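You operate a simulated robot arm through the tools that you are given. There is no shell and no other tool. Be economical: measure what you need, move in short steps, check, and stop when the job is done.

The job below is to be done with a simulated robot arm. You get a single attempt, and the scene is never put back.

Task
Put one of the desiccant packs from the top of the short bench on top of the clear window pane.

It is judged by the outcome, as a careful person would: the job done as asked, and still so three seconds after it is handed in. It fails if anything else is knocked over, pushed out of place, dropped, spilled or broken.

Robot
A 7-joint arm with a two-finger parallel gripper, fixed in place. Base frame: the origin is at the foot of the arm, x ahead of it, y to its left, z up; the work surface is at about z = 850. Lengths are in mm, angles in degrees, forces in N, time in s.
With the tool pointing down near the work surface it reaches from about 240 to 680 mm from the base axis. Its first joint turns from -66.0 to 66.0 degrees. Payload 2.4 kg.
The tool frame sits at the grasp point between the pads (the TCP): z along the fingers, y along the line on which they close. The tips reach 30 mm beyond it. Largest opening 94 mm; finger width 28, thickness 10; the body of the gripper, 50 by 96 mm, starts 55 mm behind the TCP.
Orientation is that of the tool frame in the base frame, as a unit quaternion [x, y, z, w]. With the fingers straight down and closing along the base's y, the tool's x points along the base's -x, its y along +y and its z along -z.

Tools
- The arm moves only by the tool send_rows. Its argument "motion" is a list of rows, each an object of numbers (a shift or turn left out is 0, a gripper value left out holds the last): "x", "y", "z": the shift along the tool's x, y, z in mm; "ax", "ay", "az": the turn, a rotation vector about the tool's x, y, z in degrees; "fingers": the finger opening in mm, from 0 to 94. In form: [{"x": .., "y": .., "z": .., "ax": .., "ay": .., "az": .., "fingers": ..}, ...]. A call has 1 to 20 rows; each row shifts and turns the commanded pose from where the row before left it, along the tool's axes as they then stand. Rows are played at 5 a second. More than 50 mm and 8.6 degrees between two rows, or a gripper value outside its range, and nothing of the call is played. Where a pose cannot be reached the arm comes as near as it can. A force on the tool above 40 N (or 10 N above the force at the start of the call, whichever is more), or a blocked arm, ends the call early, and 0.2 s more pass. Each finger travels about 153 mm/s and halts on what it meets, pressing with about 41 N; the grip force reading is that of the motor and also rises with nothing between the fingers. The clock runs only during rows and for 0.2 s after the last one: add rows that do not move to give the fingers time. The reply holds the time, the measured pose of the TCP, the force on the tool along the base axes, the opening and the grip force, in the units named above and with some noise, and new pictures: "views" is both (left out), scene, wrist or none.
- Cameras (640 x 400 px; columns grow to the right, rows downward): "scene" is fixed at [50.9, 495.6, 1434.2]; the picture's right is [-0.52, -0.85, 0.00], its down [-0.54, 0.33, -0.77] and it looks along [0.66, -0.40, -0.63] (base axes); focal length 351 px, centre (320, 200). "wrist" rides on the gripper at [-37, 0, -58] in the tool frame; the picture's right is [0.00, -1.00, 0.00], its down [0.97, 0.00, -0.24] and it looks along [0.24, 0.00, 0.97] (tool axes); focal length 218 px, centre (320, 200).
- measure_at(camera, pixels): for up to 12 pixels [column, row] of the newest picture of that camera ("zoom" is the newest enlarged one), the place [x, y, z] in the base frame of the surface seen there, good to about 3 mm. The clock stands still meanwhile.
- enlarge(camera, box): a new picture of the part [left, top, right, bottom] of that camera's present view, enlarged. The clock stands still meanwhile.
- sign_off(): hands the job in; it is judged then, once.

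Go step by step. Measure first, check grasps and placings, and put right what went wrong. The budget is 60 turns and 120 pictures, counting those below and the enlarged ones. Unless the task says otherwise, let go and move clear before handing in, and close with one line.

The tools are called after ">>>" as a command line: name --argument value ..., lists and objects as JSON in quotes. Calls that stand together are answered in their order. send_rows: Moves the arm, as the interface text tells. Its arguments: {"type":"object","properties":{"motion":{"type":"array"},"views":{"type":"string","enum":["both","scene","wrist","none"]}},"required":["motion"]} The other tools are called the same way: measure_at (camera, pixels) gives the place of the surface under pixels of a picture; enlarge (camera, box) takes an enlarged picture of a part of a camera's view; sign_off () hands the job in.

At the start:

```text
t: 0.0
tcp_pos: [362.6, -55.7, 1155.2]
orientation: [0.0, 1.0, 0.0, 0.0]
force: [-0.3, -0.9, -0.8]
gripper_width: 93.9
finger_force: 0.0
```

scene: 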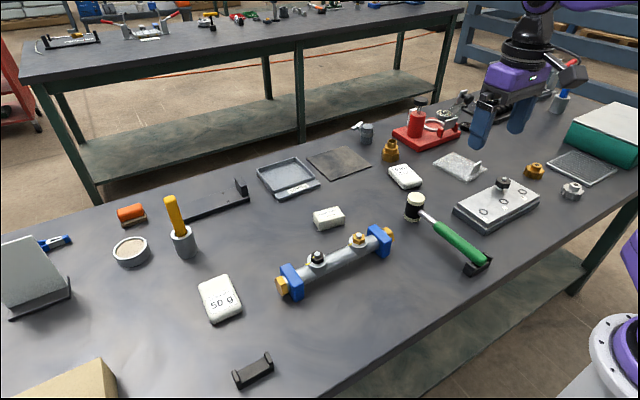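
wrist: 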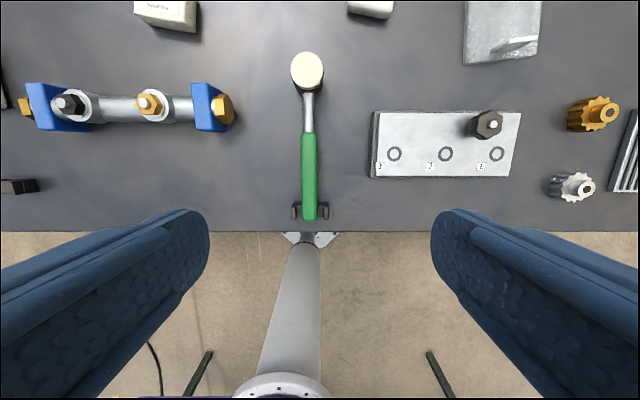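

The pictures show white pack-like items near (220,298), (328,217) and (405,176), and candidate panes near (338,162), (580,168) and (460,165). I'll enlarge these areas to identify them.

>>> enlarge --camera "scene" --box '[240, 110, 440, 240]'

>>> enlarge --camera "scene" --box '[420, 80, 640, 220]'

>>> enlarge --camera "scene" --box '[0, 170, 300, 400]'

>>> enlarge --camera "scene" --box '[20, 0, 440, 60]'

```text
3.08 times, centred on (340, 175) of scene
```

zoom: 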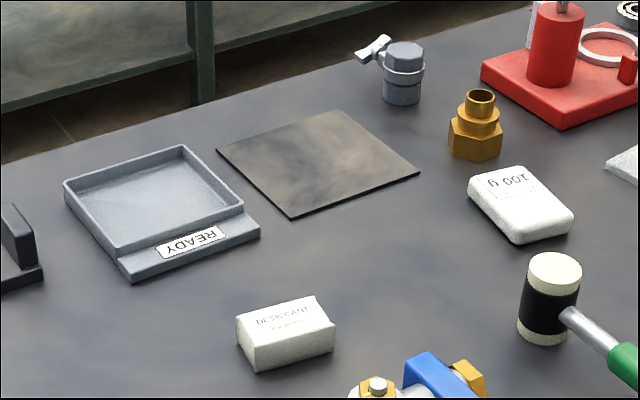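

```text
2.86 times, centred on (530, 150) of scene
```

zoom: 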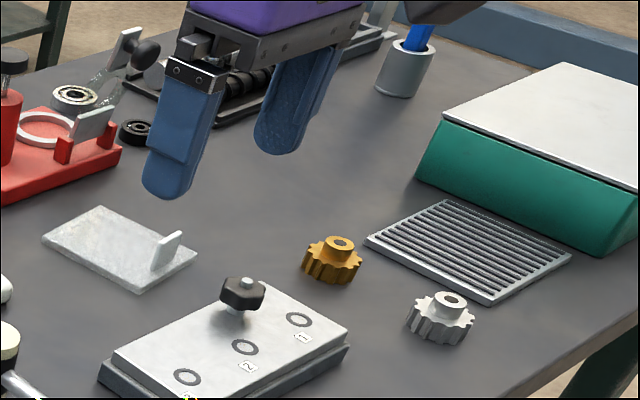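

```text
1.74 times, centred on (150, 285) of scene
```

zoom: 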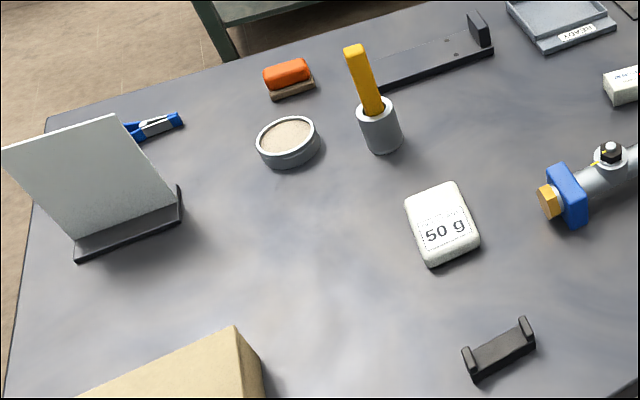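

```text
1.52 times, centred on (230, 30) of scene
```

zoom: 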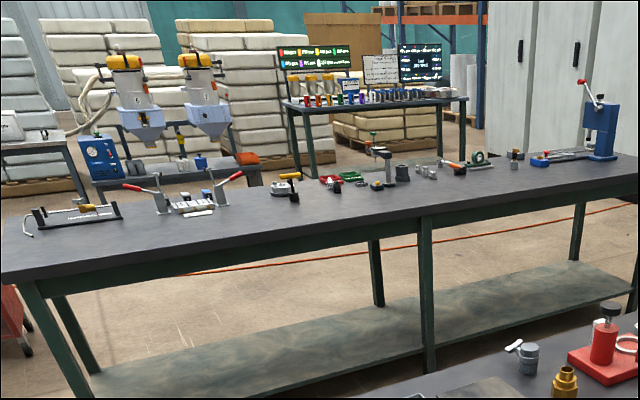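

The box at (328,217) reads "DESICCANT", while the other two read "100 g" and "50 g". I'll look closer at the labels and the pane candidates.

>>> enlarge --camera "scene" --box '[385, 155, 430, 195]'

>>> enlarge --camera "scene" --box '[190, 265, 254, 330]'

>>> enlarge --camera "scene" --box '[300, 195, 360, 240]'

>>> enlarge --camera "scene" --box '[300, 135, 380, 185]'

>>> enlarge --camera "scene" --box '[425, 140, 495, 190]'

>>> enlarge --camera "scene" --box '[0, 220, 100, 330]'

>>> measure_at --camera "scene" --pixels '[[338, 162], [310, 161], [346, 148], [368, 163], [332, 177], [350, 195], [328, 215], [405, 175], [220, 297], [460, 165], [445, 165], [30, 270]]'

```text
10.00 times, centred on (408, 175) of scene
```

zoom: 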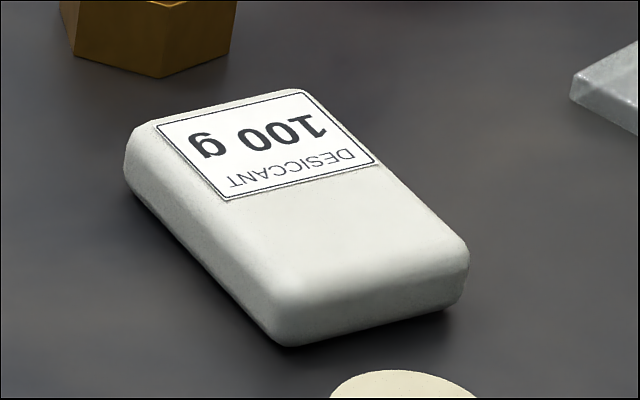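

```text
6.15 times, centred on (222, 298) of scene
```

zoom: 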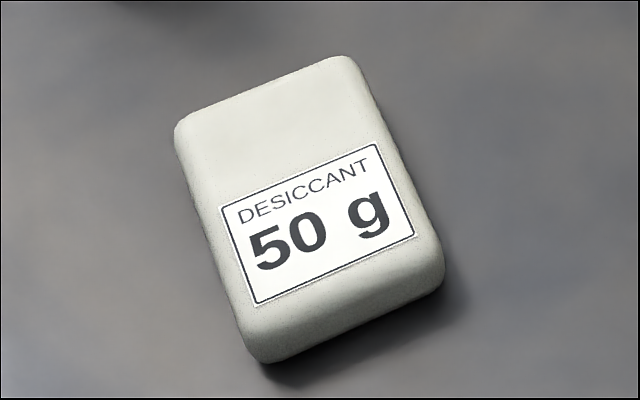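

```text
8.89 times, centred on (330, 218) of scene
```

zoom: 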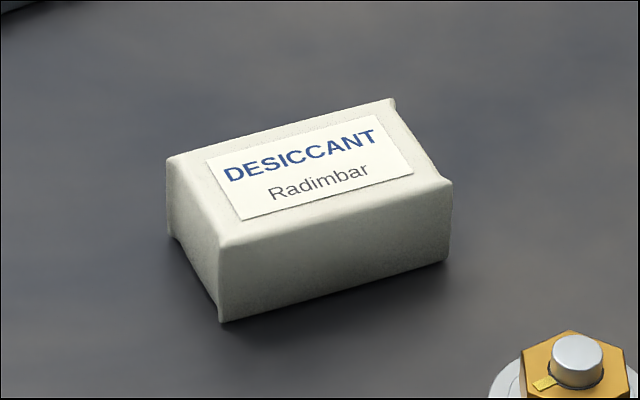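

```text
8.00 times, centred on (340, 160) of scene
```

zoom: 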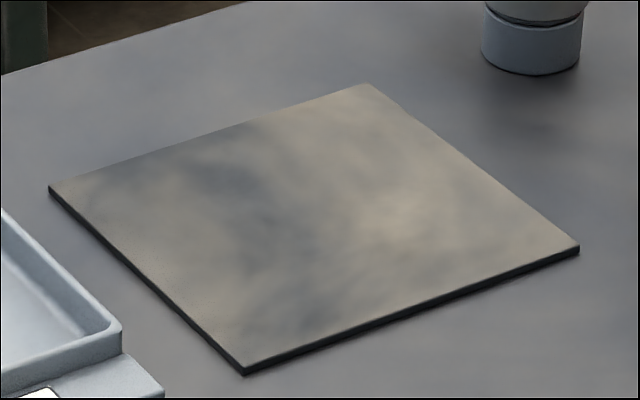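

```text
8.00 times, centred on (460, 165) of scene
```

zoom: 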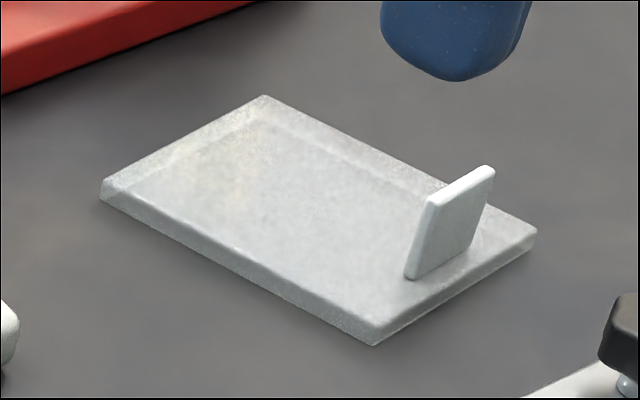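

```text
3.64 times, centred on (50, 275) of scene
```

zoom: 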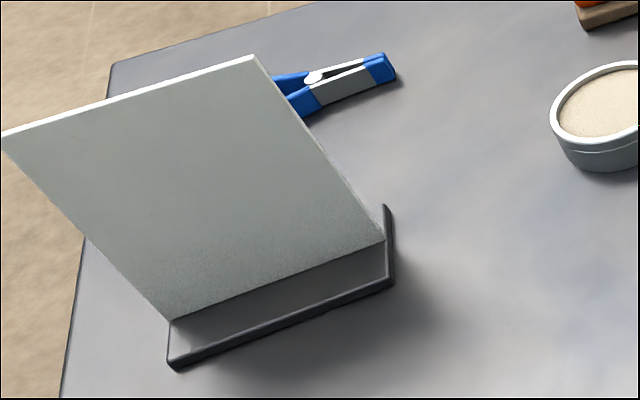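

```text
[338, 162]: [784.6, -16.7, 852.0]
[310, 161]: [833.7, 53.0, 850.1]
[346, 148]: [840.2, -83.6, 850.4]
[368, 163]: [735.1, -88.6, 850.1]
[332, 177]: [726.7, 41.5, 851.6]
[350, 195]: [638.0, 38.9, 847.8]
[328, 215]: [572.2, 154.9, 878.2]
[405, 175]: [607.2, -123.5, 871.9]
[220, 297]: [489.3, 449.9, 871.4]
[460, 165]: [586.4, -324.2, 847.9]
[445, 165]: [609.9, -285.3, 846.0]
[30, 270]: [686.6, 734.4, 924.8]
```

The item at (460,165) is the clear one: measurements through it hit the bench (z≈848), and its back edges show through. The dark plate at (338,162) is an opaque glossy sheet out of reach. I'll take the 100 g desiccant pack at (405,175) and fly over that area for a top view.

>>> send_rows --motion '[{"x": -40, "y": -30}, {"x": -40, "y": -30}, {"x": -40, "y": -30}, {"x": -40, "y": -30}, {"x": -20, "y": -20}, {}]'

```text
t: 1.4
tcp_pos: [541.6, -196.8, 1154.8]
orientation: [0.0, 1.0, 0.0, 0.0]
force: [0.5, -0.2, 0.4]
gripper_width: 94.1
finger_force: 0.2
```

scene: 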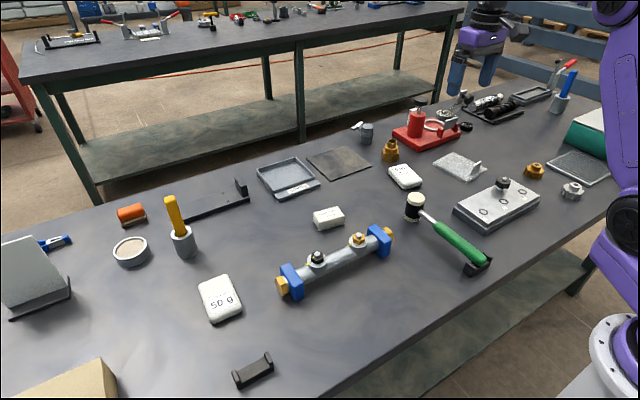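
wrist: 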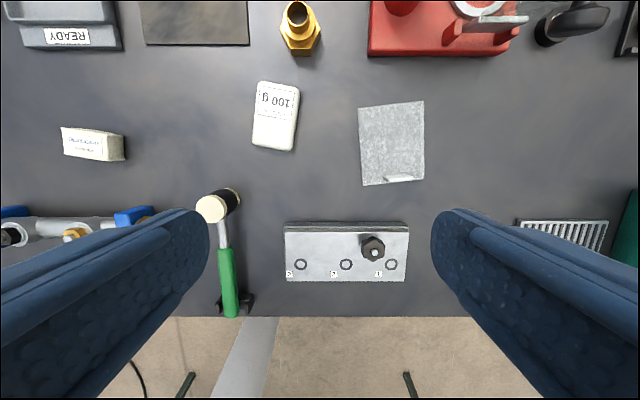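

The top view shows the 100 g pack at (275,116) and the clear pane with its tab at (392,143). I'll enlarge and measure both.

>>> enlarge --camera "wrist" --box '[232, 70, 440, 200]'

>>> measure_at --camera "wrist" --pixels '[[275, 116], [262, 84], [297, 90], [255, 142], [291, 148], [392, 140], [361, 109], [423, 103], [364, 183], [422, 178], [398, 178], [340, 150]]'

```text
3.08 times, centred on (336, 135) of wrist
```

zoom: 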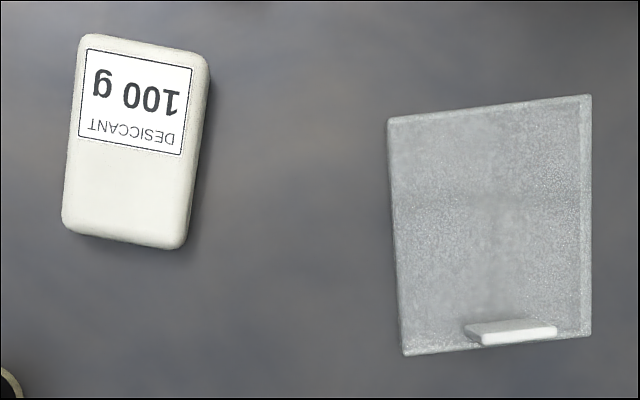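

```text
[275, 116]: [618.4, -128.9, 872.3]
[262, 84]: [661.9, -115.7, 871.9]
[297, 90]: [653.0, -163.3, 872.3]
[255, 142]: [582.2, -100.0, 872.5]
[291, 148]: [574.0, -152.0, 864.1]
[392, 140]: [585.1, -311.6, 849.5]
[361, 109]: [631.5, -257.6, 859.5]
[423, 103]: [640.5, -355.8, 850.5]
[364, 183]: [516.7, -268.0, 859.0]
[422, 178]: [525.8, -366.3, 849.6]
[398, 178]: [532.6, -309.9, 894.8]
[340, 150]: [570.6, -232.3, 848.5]
```

Pane top is at z≈859 and spans roughly x 518–638, y −258 to −362, with the tab at x≈532. The pack is about 50 × 88 mm, centred near (618,−132). I'll refine the pack edges and the tab using the zoom image.

>>> measure_at --camera "zoom" --pixels '[[74, 140], [194, 155], [145, 42], [122, 234], [133, 140], [468, 328], [553, 330], [485, 343], [392, 135], [402, 330], [500, 112], [580, 110]]'

>>> measure_at --camera "scene" --pixels '[[479, 162], [472, 173], [476, 168], [481, 170], [438, 163], [453, 153]]'

>>> enlarge --camera "scene" --box '[425, 140, 495, 190]'

```text
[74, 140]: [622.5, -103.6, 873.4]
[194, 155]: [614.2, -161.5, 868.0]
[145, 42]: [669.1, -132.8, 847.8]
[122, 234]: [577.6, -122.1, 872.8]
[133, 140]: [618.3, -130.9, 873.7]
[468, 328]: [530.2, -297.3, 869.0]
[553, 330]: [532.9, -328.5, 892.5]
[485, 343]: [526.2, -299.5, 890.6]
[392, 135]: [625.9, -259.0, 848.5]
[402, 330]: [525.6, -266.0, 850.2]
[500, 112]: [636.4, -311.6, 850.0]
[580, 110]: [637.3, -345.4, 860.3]
```

```text
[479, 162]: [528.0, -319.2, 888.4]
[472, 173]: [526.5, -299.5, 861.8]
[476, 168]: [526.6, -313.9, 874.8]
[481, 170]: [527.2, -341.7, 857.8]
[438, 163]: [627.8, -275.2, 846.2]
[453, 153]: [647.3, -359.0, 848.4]
```

```text
8.00 times, centred on (460, 165) of scene
```

zoom: 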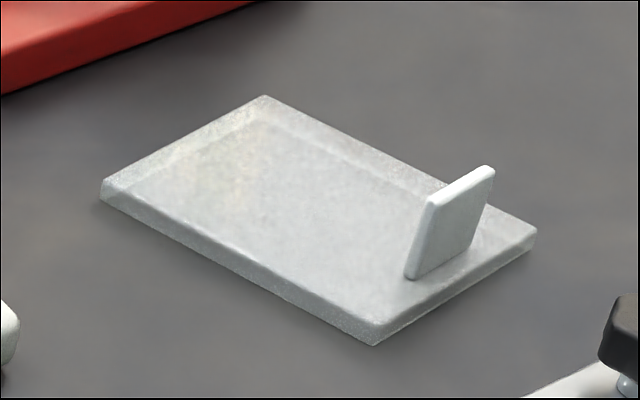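

The pack is centred near (618,−132), turned about −9°, and the free pane area is x 536–637. I'll move above the pack, turn the tool to match and descend partway.

>>> send_rows --motion '[{"x": -38, "y": 32}, {"x": -37.5, "y": 32}, {"z": 40, "az": 4.5}, {"z": 45, "az": 4.5}, {"z": 45}, {"z": 45}, {"z": 15}, {}]'

```text
t: 3.2
tcp_pos: [614.9, -131.5, 963.4]
orientation: [0.079, 0.997, 0.0, -0.001]
force: [0.1, -0.4, 1.0]
gripper_width: 94.0
finger_force: 0.0
```

scene: 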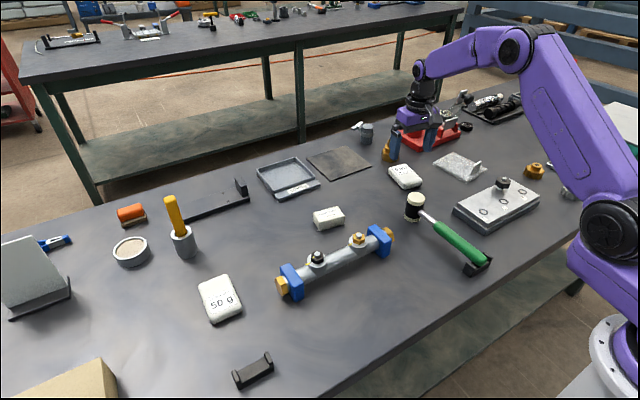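
wrist: 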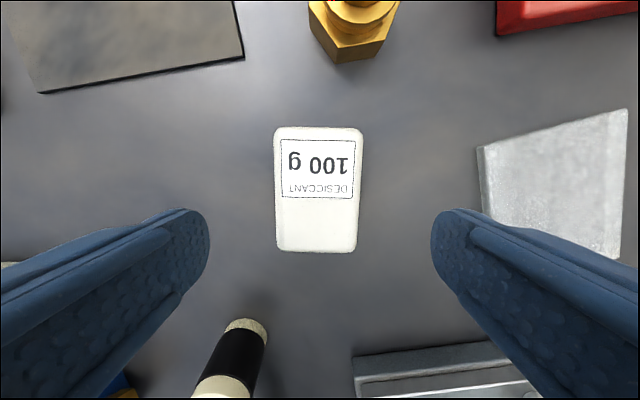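

The pack is centred between the fingers (column 318) and square to them. I'll descend to z≈885 and close.

>>> send_rows --motion '[{"z": 35}, {"z": 28}, {"z": 15}, {}, {"fingers": 70}, {"fingers": 45}, {"fingers": 40}, {}, {}]'

```text
t: 5.2
tcp_pos: [617.8, -132.0, 886.7]
orientation: [0.079, 0.997, 0.0, 0.0]
force: [-0.5, 0.1, -0.5]
gripper_width: 61.0
finger_force: 40.7
```

scene: 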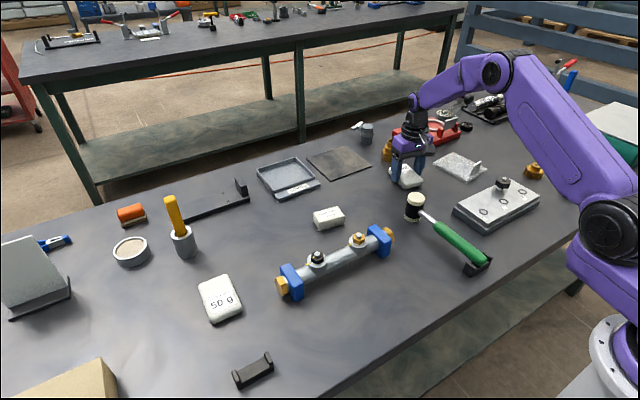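
wrist: 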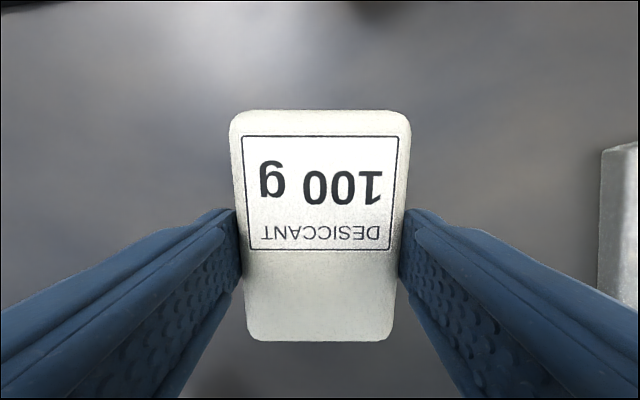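

The grip holds at 61 mm with 41 N. I'll lift 75 mm and turn back to square with the base.

>>> send_rows --motion '[{"z": -10}, {"z": -25}, {"z": -40}, {"az": -4.5}, {"az": -4.5}, {}]'

```text
t: 6.6
tcp_pos: [619.6, -133.6, 961.2]
orientation: [-0.001, 1.0, -0.001, 0.0]
force: [-0.2, -0.9, -1.8]
gripper_width: 61.1
finger_force: 40.9
```

scene: 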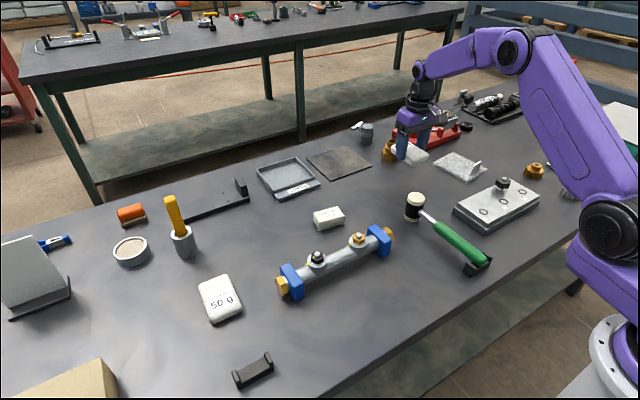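
wrist: 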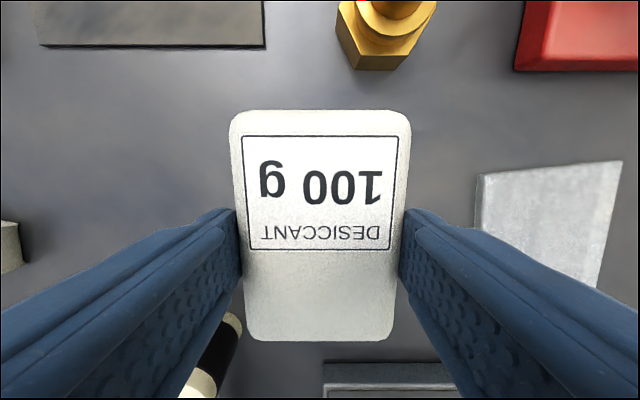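

The pack is held level. I'll measure its ends and move over the pane.

>>> measure_at --camera "wrist" --pixels '[[320, 114], [320, 336], [320, 220], [240, 180], [402, 180], [484, 176], [618, 165], [480, 205]]'

>>> send_rows --motion '[{"x": 8, "y": -44}, {"x": 8, "y": -44}, {"x": 8, "y": -44}, {"x": 7, "y": -44}, {"az": -5}, {}]'

```text
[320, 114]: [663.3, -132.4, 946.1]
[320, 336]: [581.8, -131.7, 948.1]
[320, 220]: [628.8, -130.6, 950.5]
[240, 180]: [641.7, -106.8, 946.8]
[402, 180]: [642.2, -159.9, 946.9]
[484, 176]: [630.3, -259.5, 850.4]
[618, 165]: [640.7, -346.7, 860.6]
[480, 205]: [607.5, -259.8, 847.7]
```

```text
t: 8.0
tcp_pos: [586.8, -310.4, 961.4]
orientation: [-0.045, 0.999, 0.0, 0.0]
force: [0.1, 0.1, -1.4]
gripper_width: 60.9
finger_force: 41.2
```

scene: 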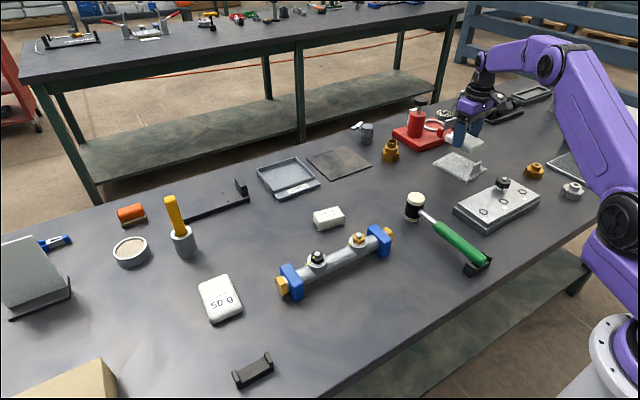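
wrist: 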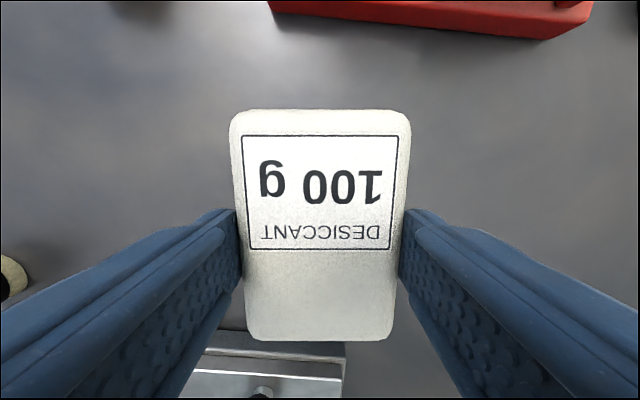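

The pack now hangs over the pane at TCP (587,−310). It should span x≈547–633, clear of the tab at 533. I'll lower it to just above contact (expected at TCP z≈897).

>>> send_rows --motion '[{"z": 25}, {"z": 20}, {"z": 14}, {}]'

>>> enlarge --camera "scene" --box '[425, 110, 505, 190]'

```text
t: 9.0
tcp_pos: [586.7, -309.3, 901.2]
orientation: [-0.043, 0.999, 0.0, 0.0]
force: [0.4, -0.4, -0.6]
gripper_width: 61.2
finger_force: 40.9
```

scene: 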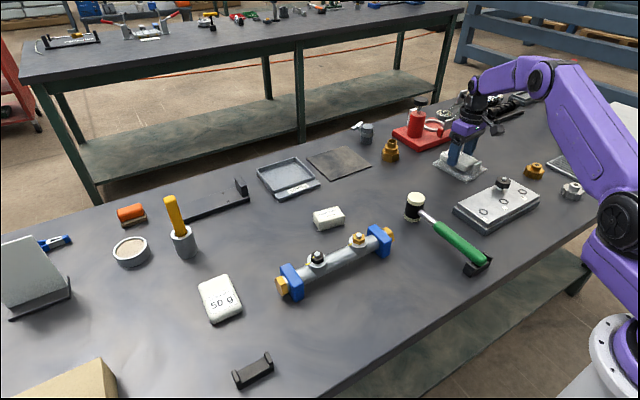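
wrist: 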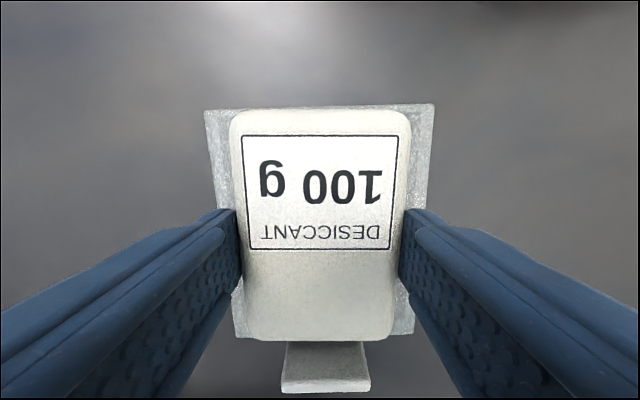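

```text
5.00 times, centred on (465, 150) of scene
```

zoom: 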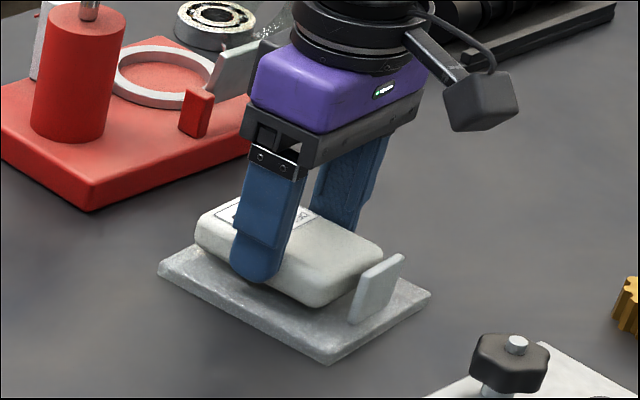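

The pack is centred over the pane (pane edges visible at columns 207 and 433) and clear of the tab at (325,367). I'll lower it in small steps until contact shows.

>>> send_rows --motion '[{"z": 1.5}, {"z": 1.5}, {"z": 1}, {}]' --views "none"

```text
t: 10.0
tcp_pos: [587.0, -308.5, 898.3]
orientation: [-0.043, 0.999, 0.0, -0.001]
force: [-0.2, -0.7, -1.5]
gripper_width: 61.2
finger_force: 40.9
```

>>> send_rows --motion '[{"z": 0.7}, {"z": 0.7}, {}]' --views "none"

>>> enlarge --camera "scene" --box '[430, 130, 490, 190]'

```text
t: 10.8
tcp_pos: [588.7, -308.9, 896.3]
orientation: [-0.043, 0.999, 0.0, 0.0]
force: [-0.1, 0.2, -0.6]
gripper_width: 61.3
finger_force: 41.1
```

```text
6.67 times, centred on (460, 160) of scene
```

zoom: 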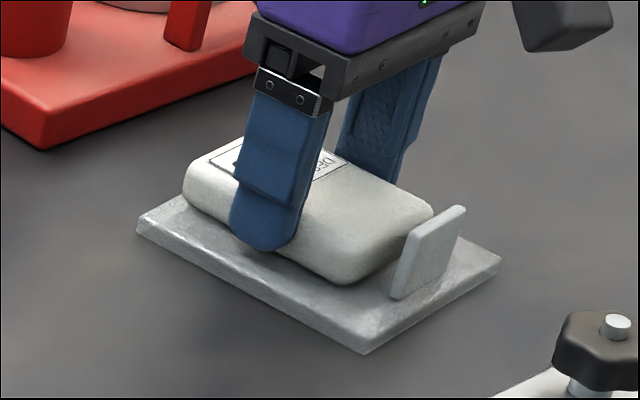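

No contact force yet, and the pack looks a millimetre or so above the pane. I'll keep lowering in small steps.

>>> send_rows --motion '[{"z": 0.7}, {"z": 0.7}, {}]' --views "none"

```text
t: 11.6
tcp_pos: [586.2, -307.7, 896.2]
orientation: [-0.044, 0.999, -0.001, 0.001]
force: [-1.4, 0.7, 10.9]
gripper_width: 61.1
finger_force: 40.5
```

The reading of +10.9 N upward at z≈896 shows the pack is resting on the pane. I'll release gently and rise straight up.

>>> send_rows --motion '[{"z": -0.5}, {"fingers": 66}, {"fingers": 76}, {"fingers": 82}, {}, {"z": -10}, {"z": -25}, {"z": -40}, {"z": -45}, {"z": -45}, {}]'

>>> enlarge --camera "scene" --box '[425, 130, 495, 190]'

```text
t: 14.0
tcp_pos: [587.5, -308.8, 1061.2]
orientation: [-0.044, 0.999, -0.001, 0.0]
force: [0.7, 1.5, 0.0]
gripper_width: 82.2
finger_force: 0.0
```

scene: 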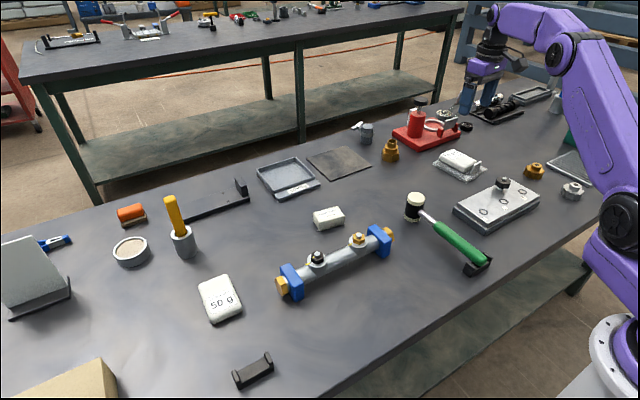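
wrist: 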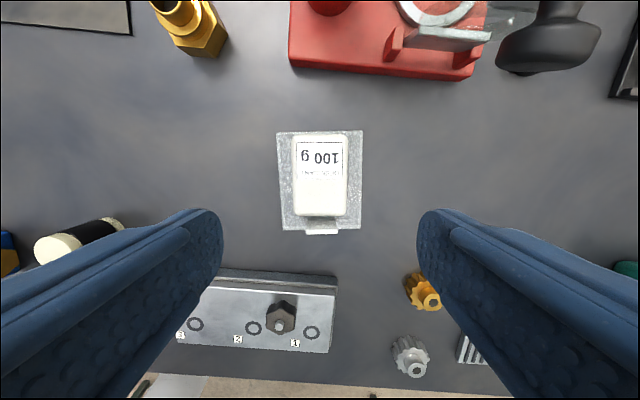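

```text
6.67 times, centred on (460, 160) of scene
```

zoom: 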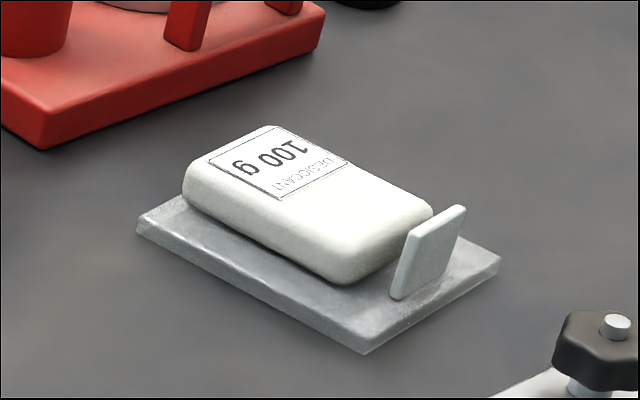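

The 100 g pack lies flat on the clear pane at (320,175), and nothing else has moved. I'll check the other translucent item near wrist (505,15) to be sure this is the right pane.

>>> enlarge --camera "scene" --box '[390, 80, 490, 155]'

>>> enlarge --camera "wrist" --box '[280, 0, 640, 110]'

```text
5.33 times, centred on (440, 118) of scene
```

zoom: 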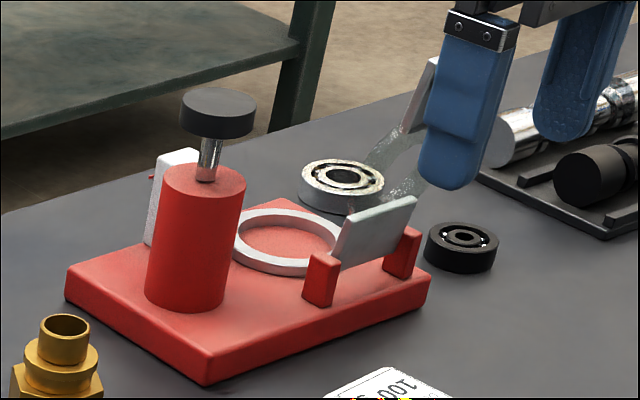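

```text
1.78 times, centred on (460, 55) of wrist
```

zoom: 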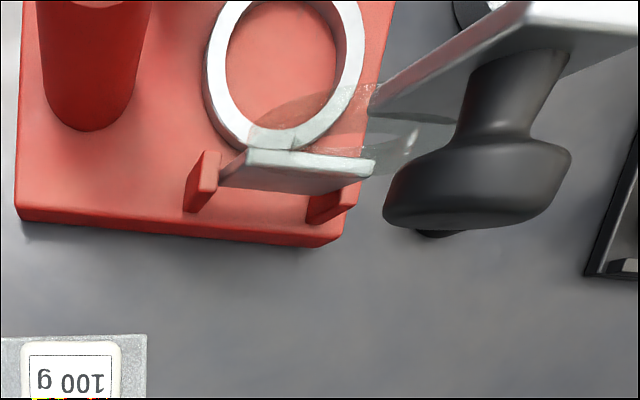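

That translucent item is part of a stand or magnifier, not a pane. The pack is resting stably on the clear pane and the gripper is clear, so I'm handing in.

>>> sign_off

```text
The job is handed in.
```

I put the 100 g desiccant pack flat on top of the clear window pane, moved the gripper clear and handed the job in; nothing else was moved.
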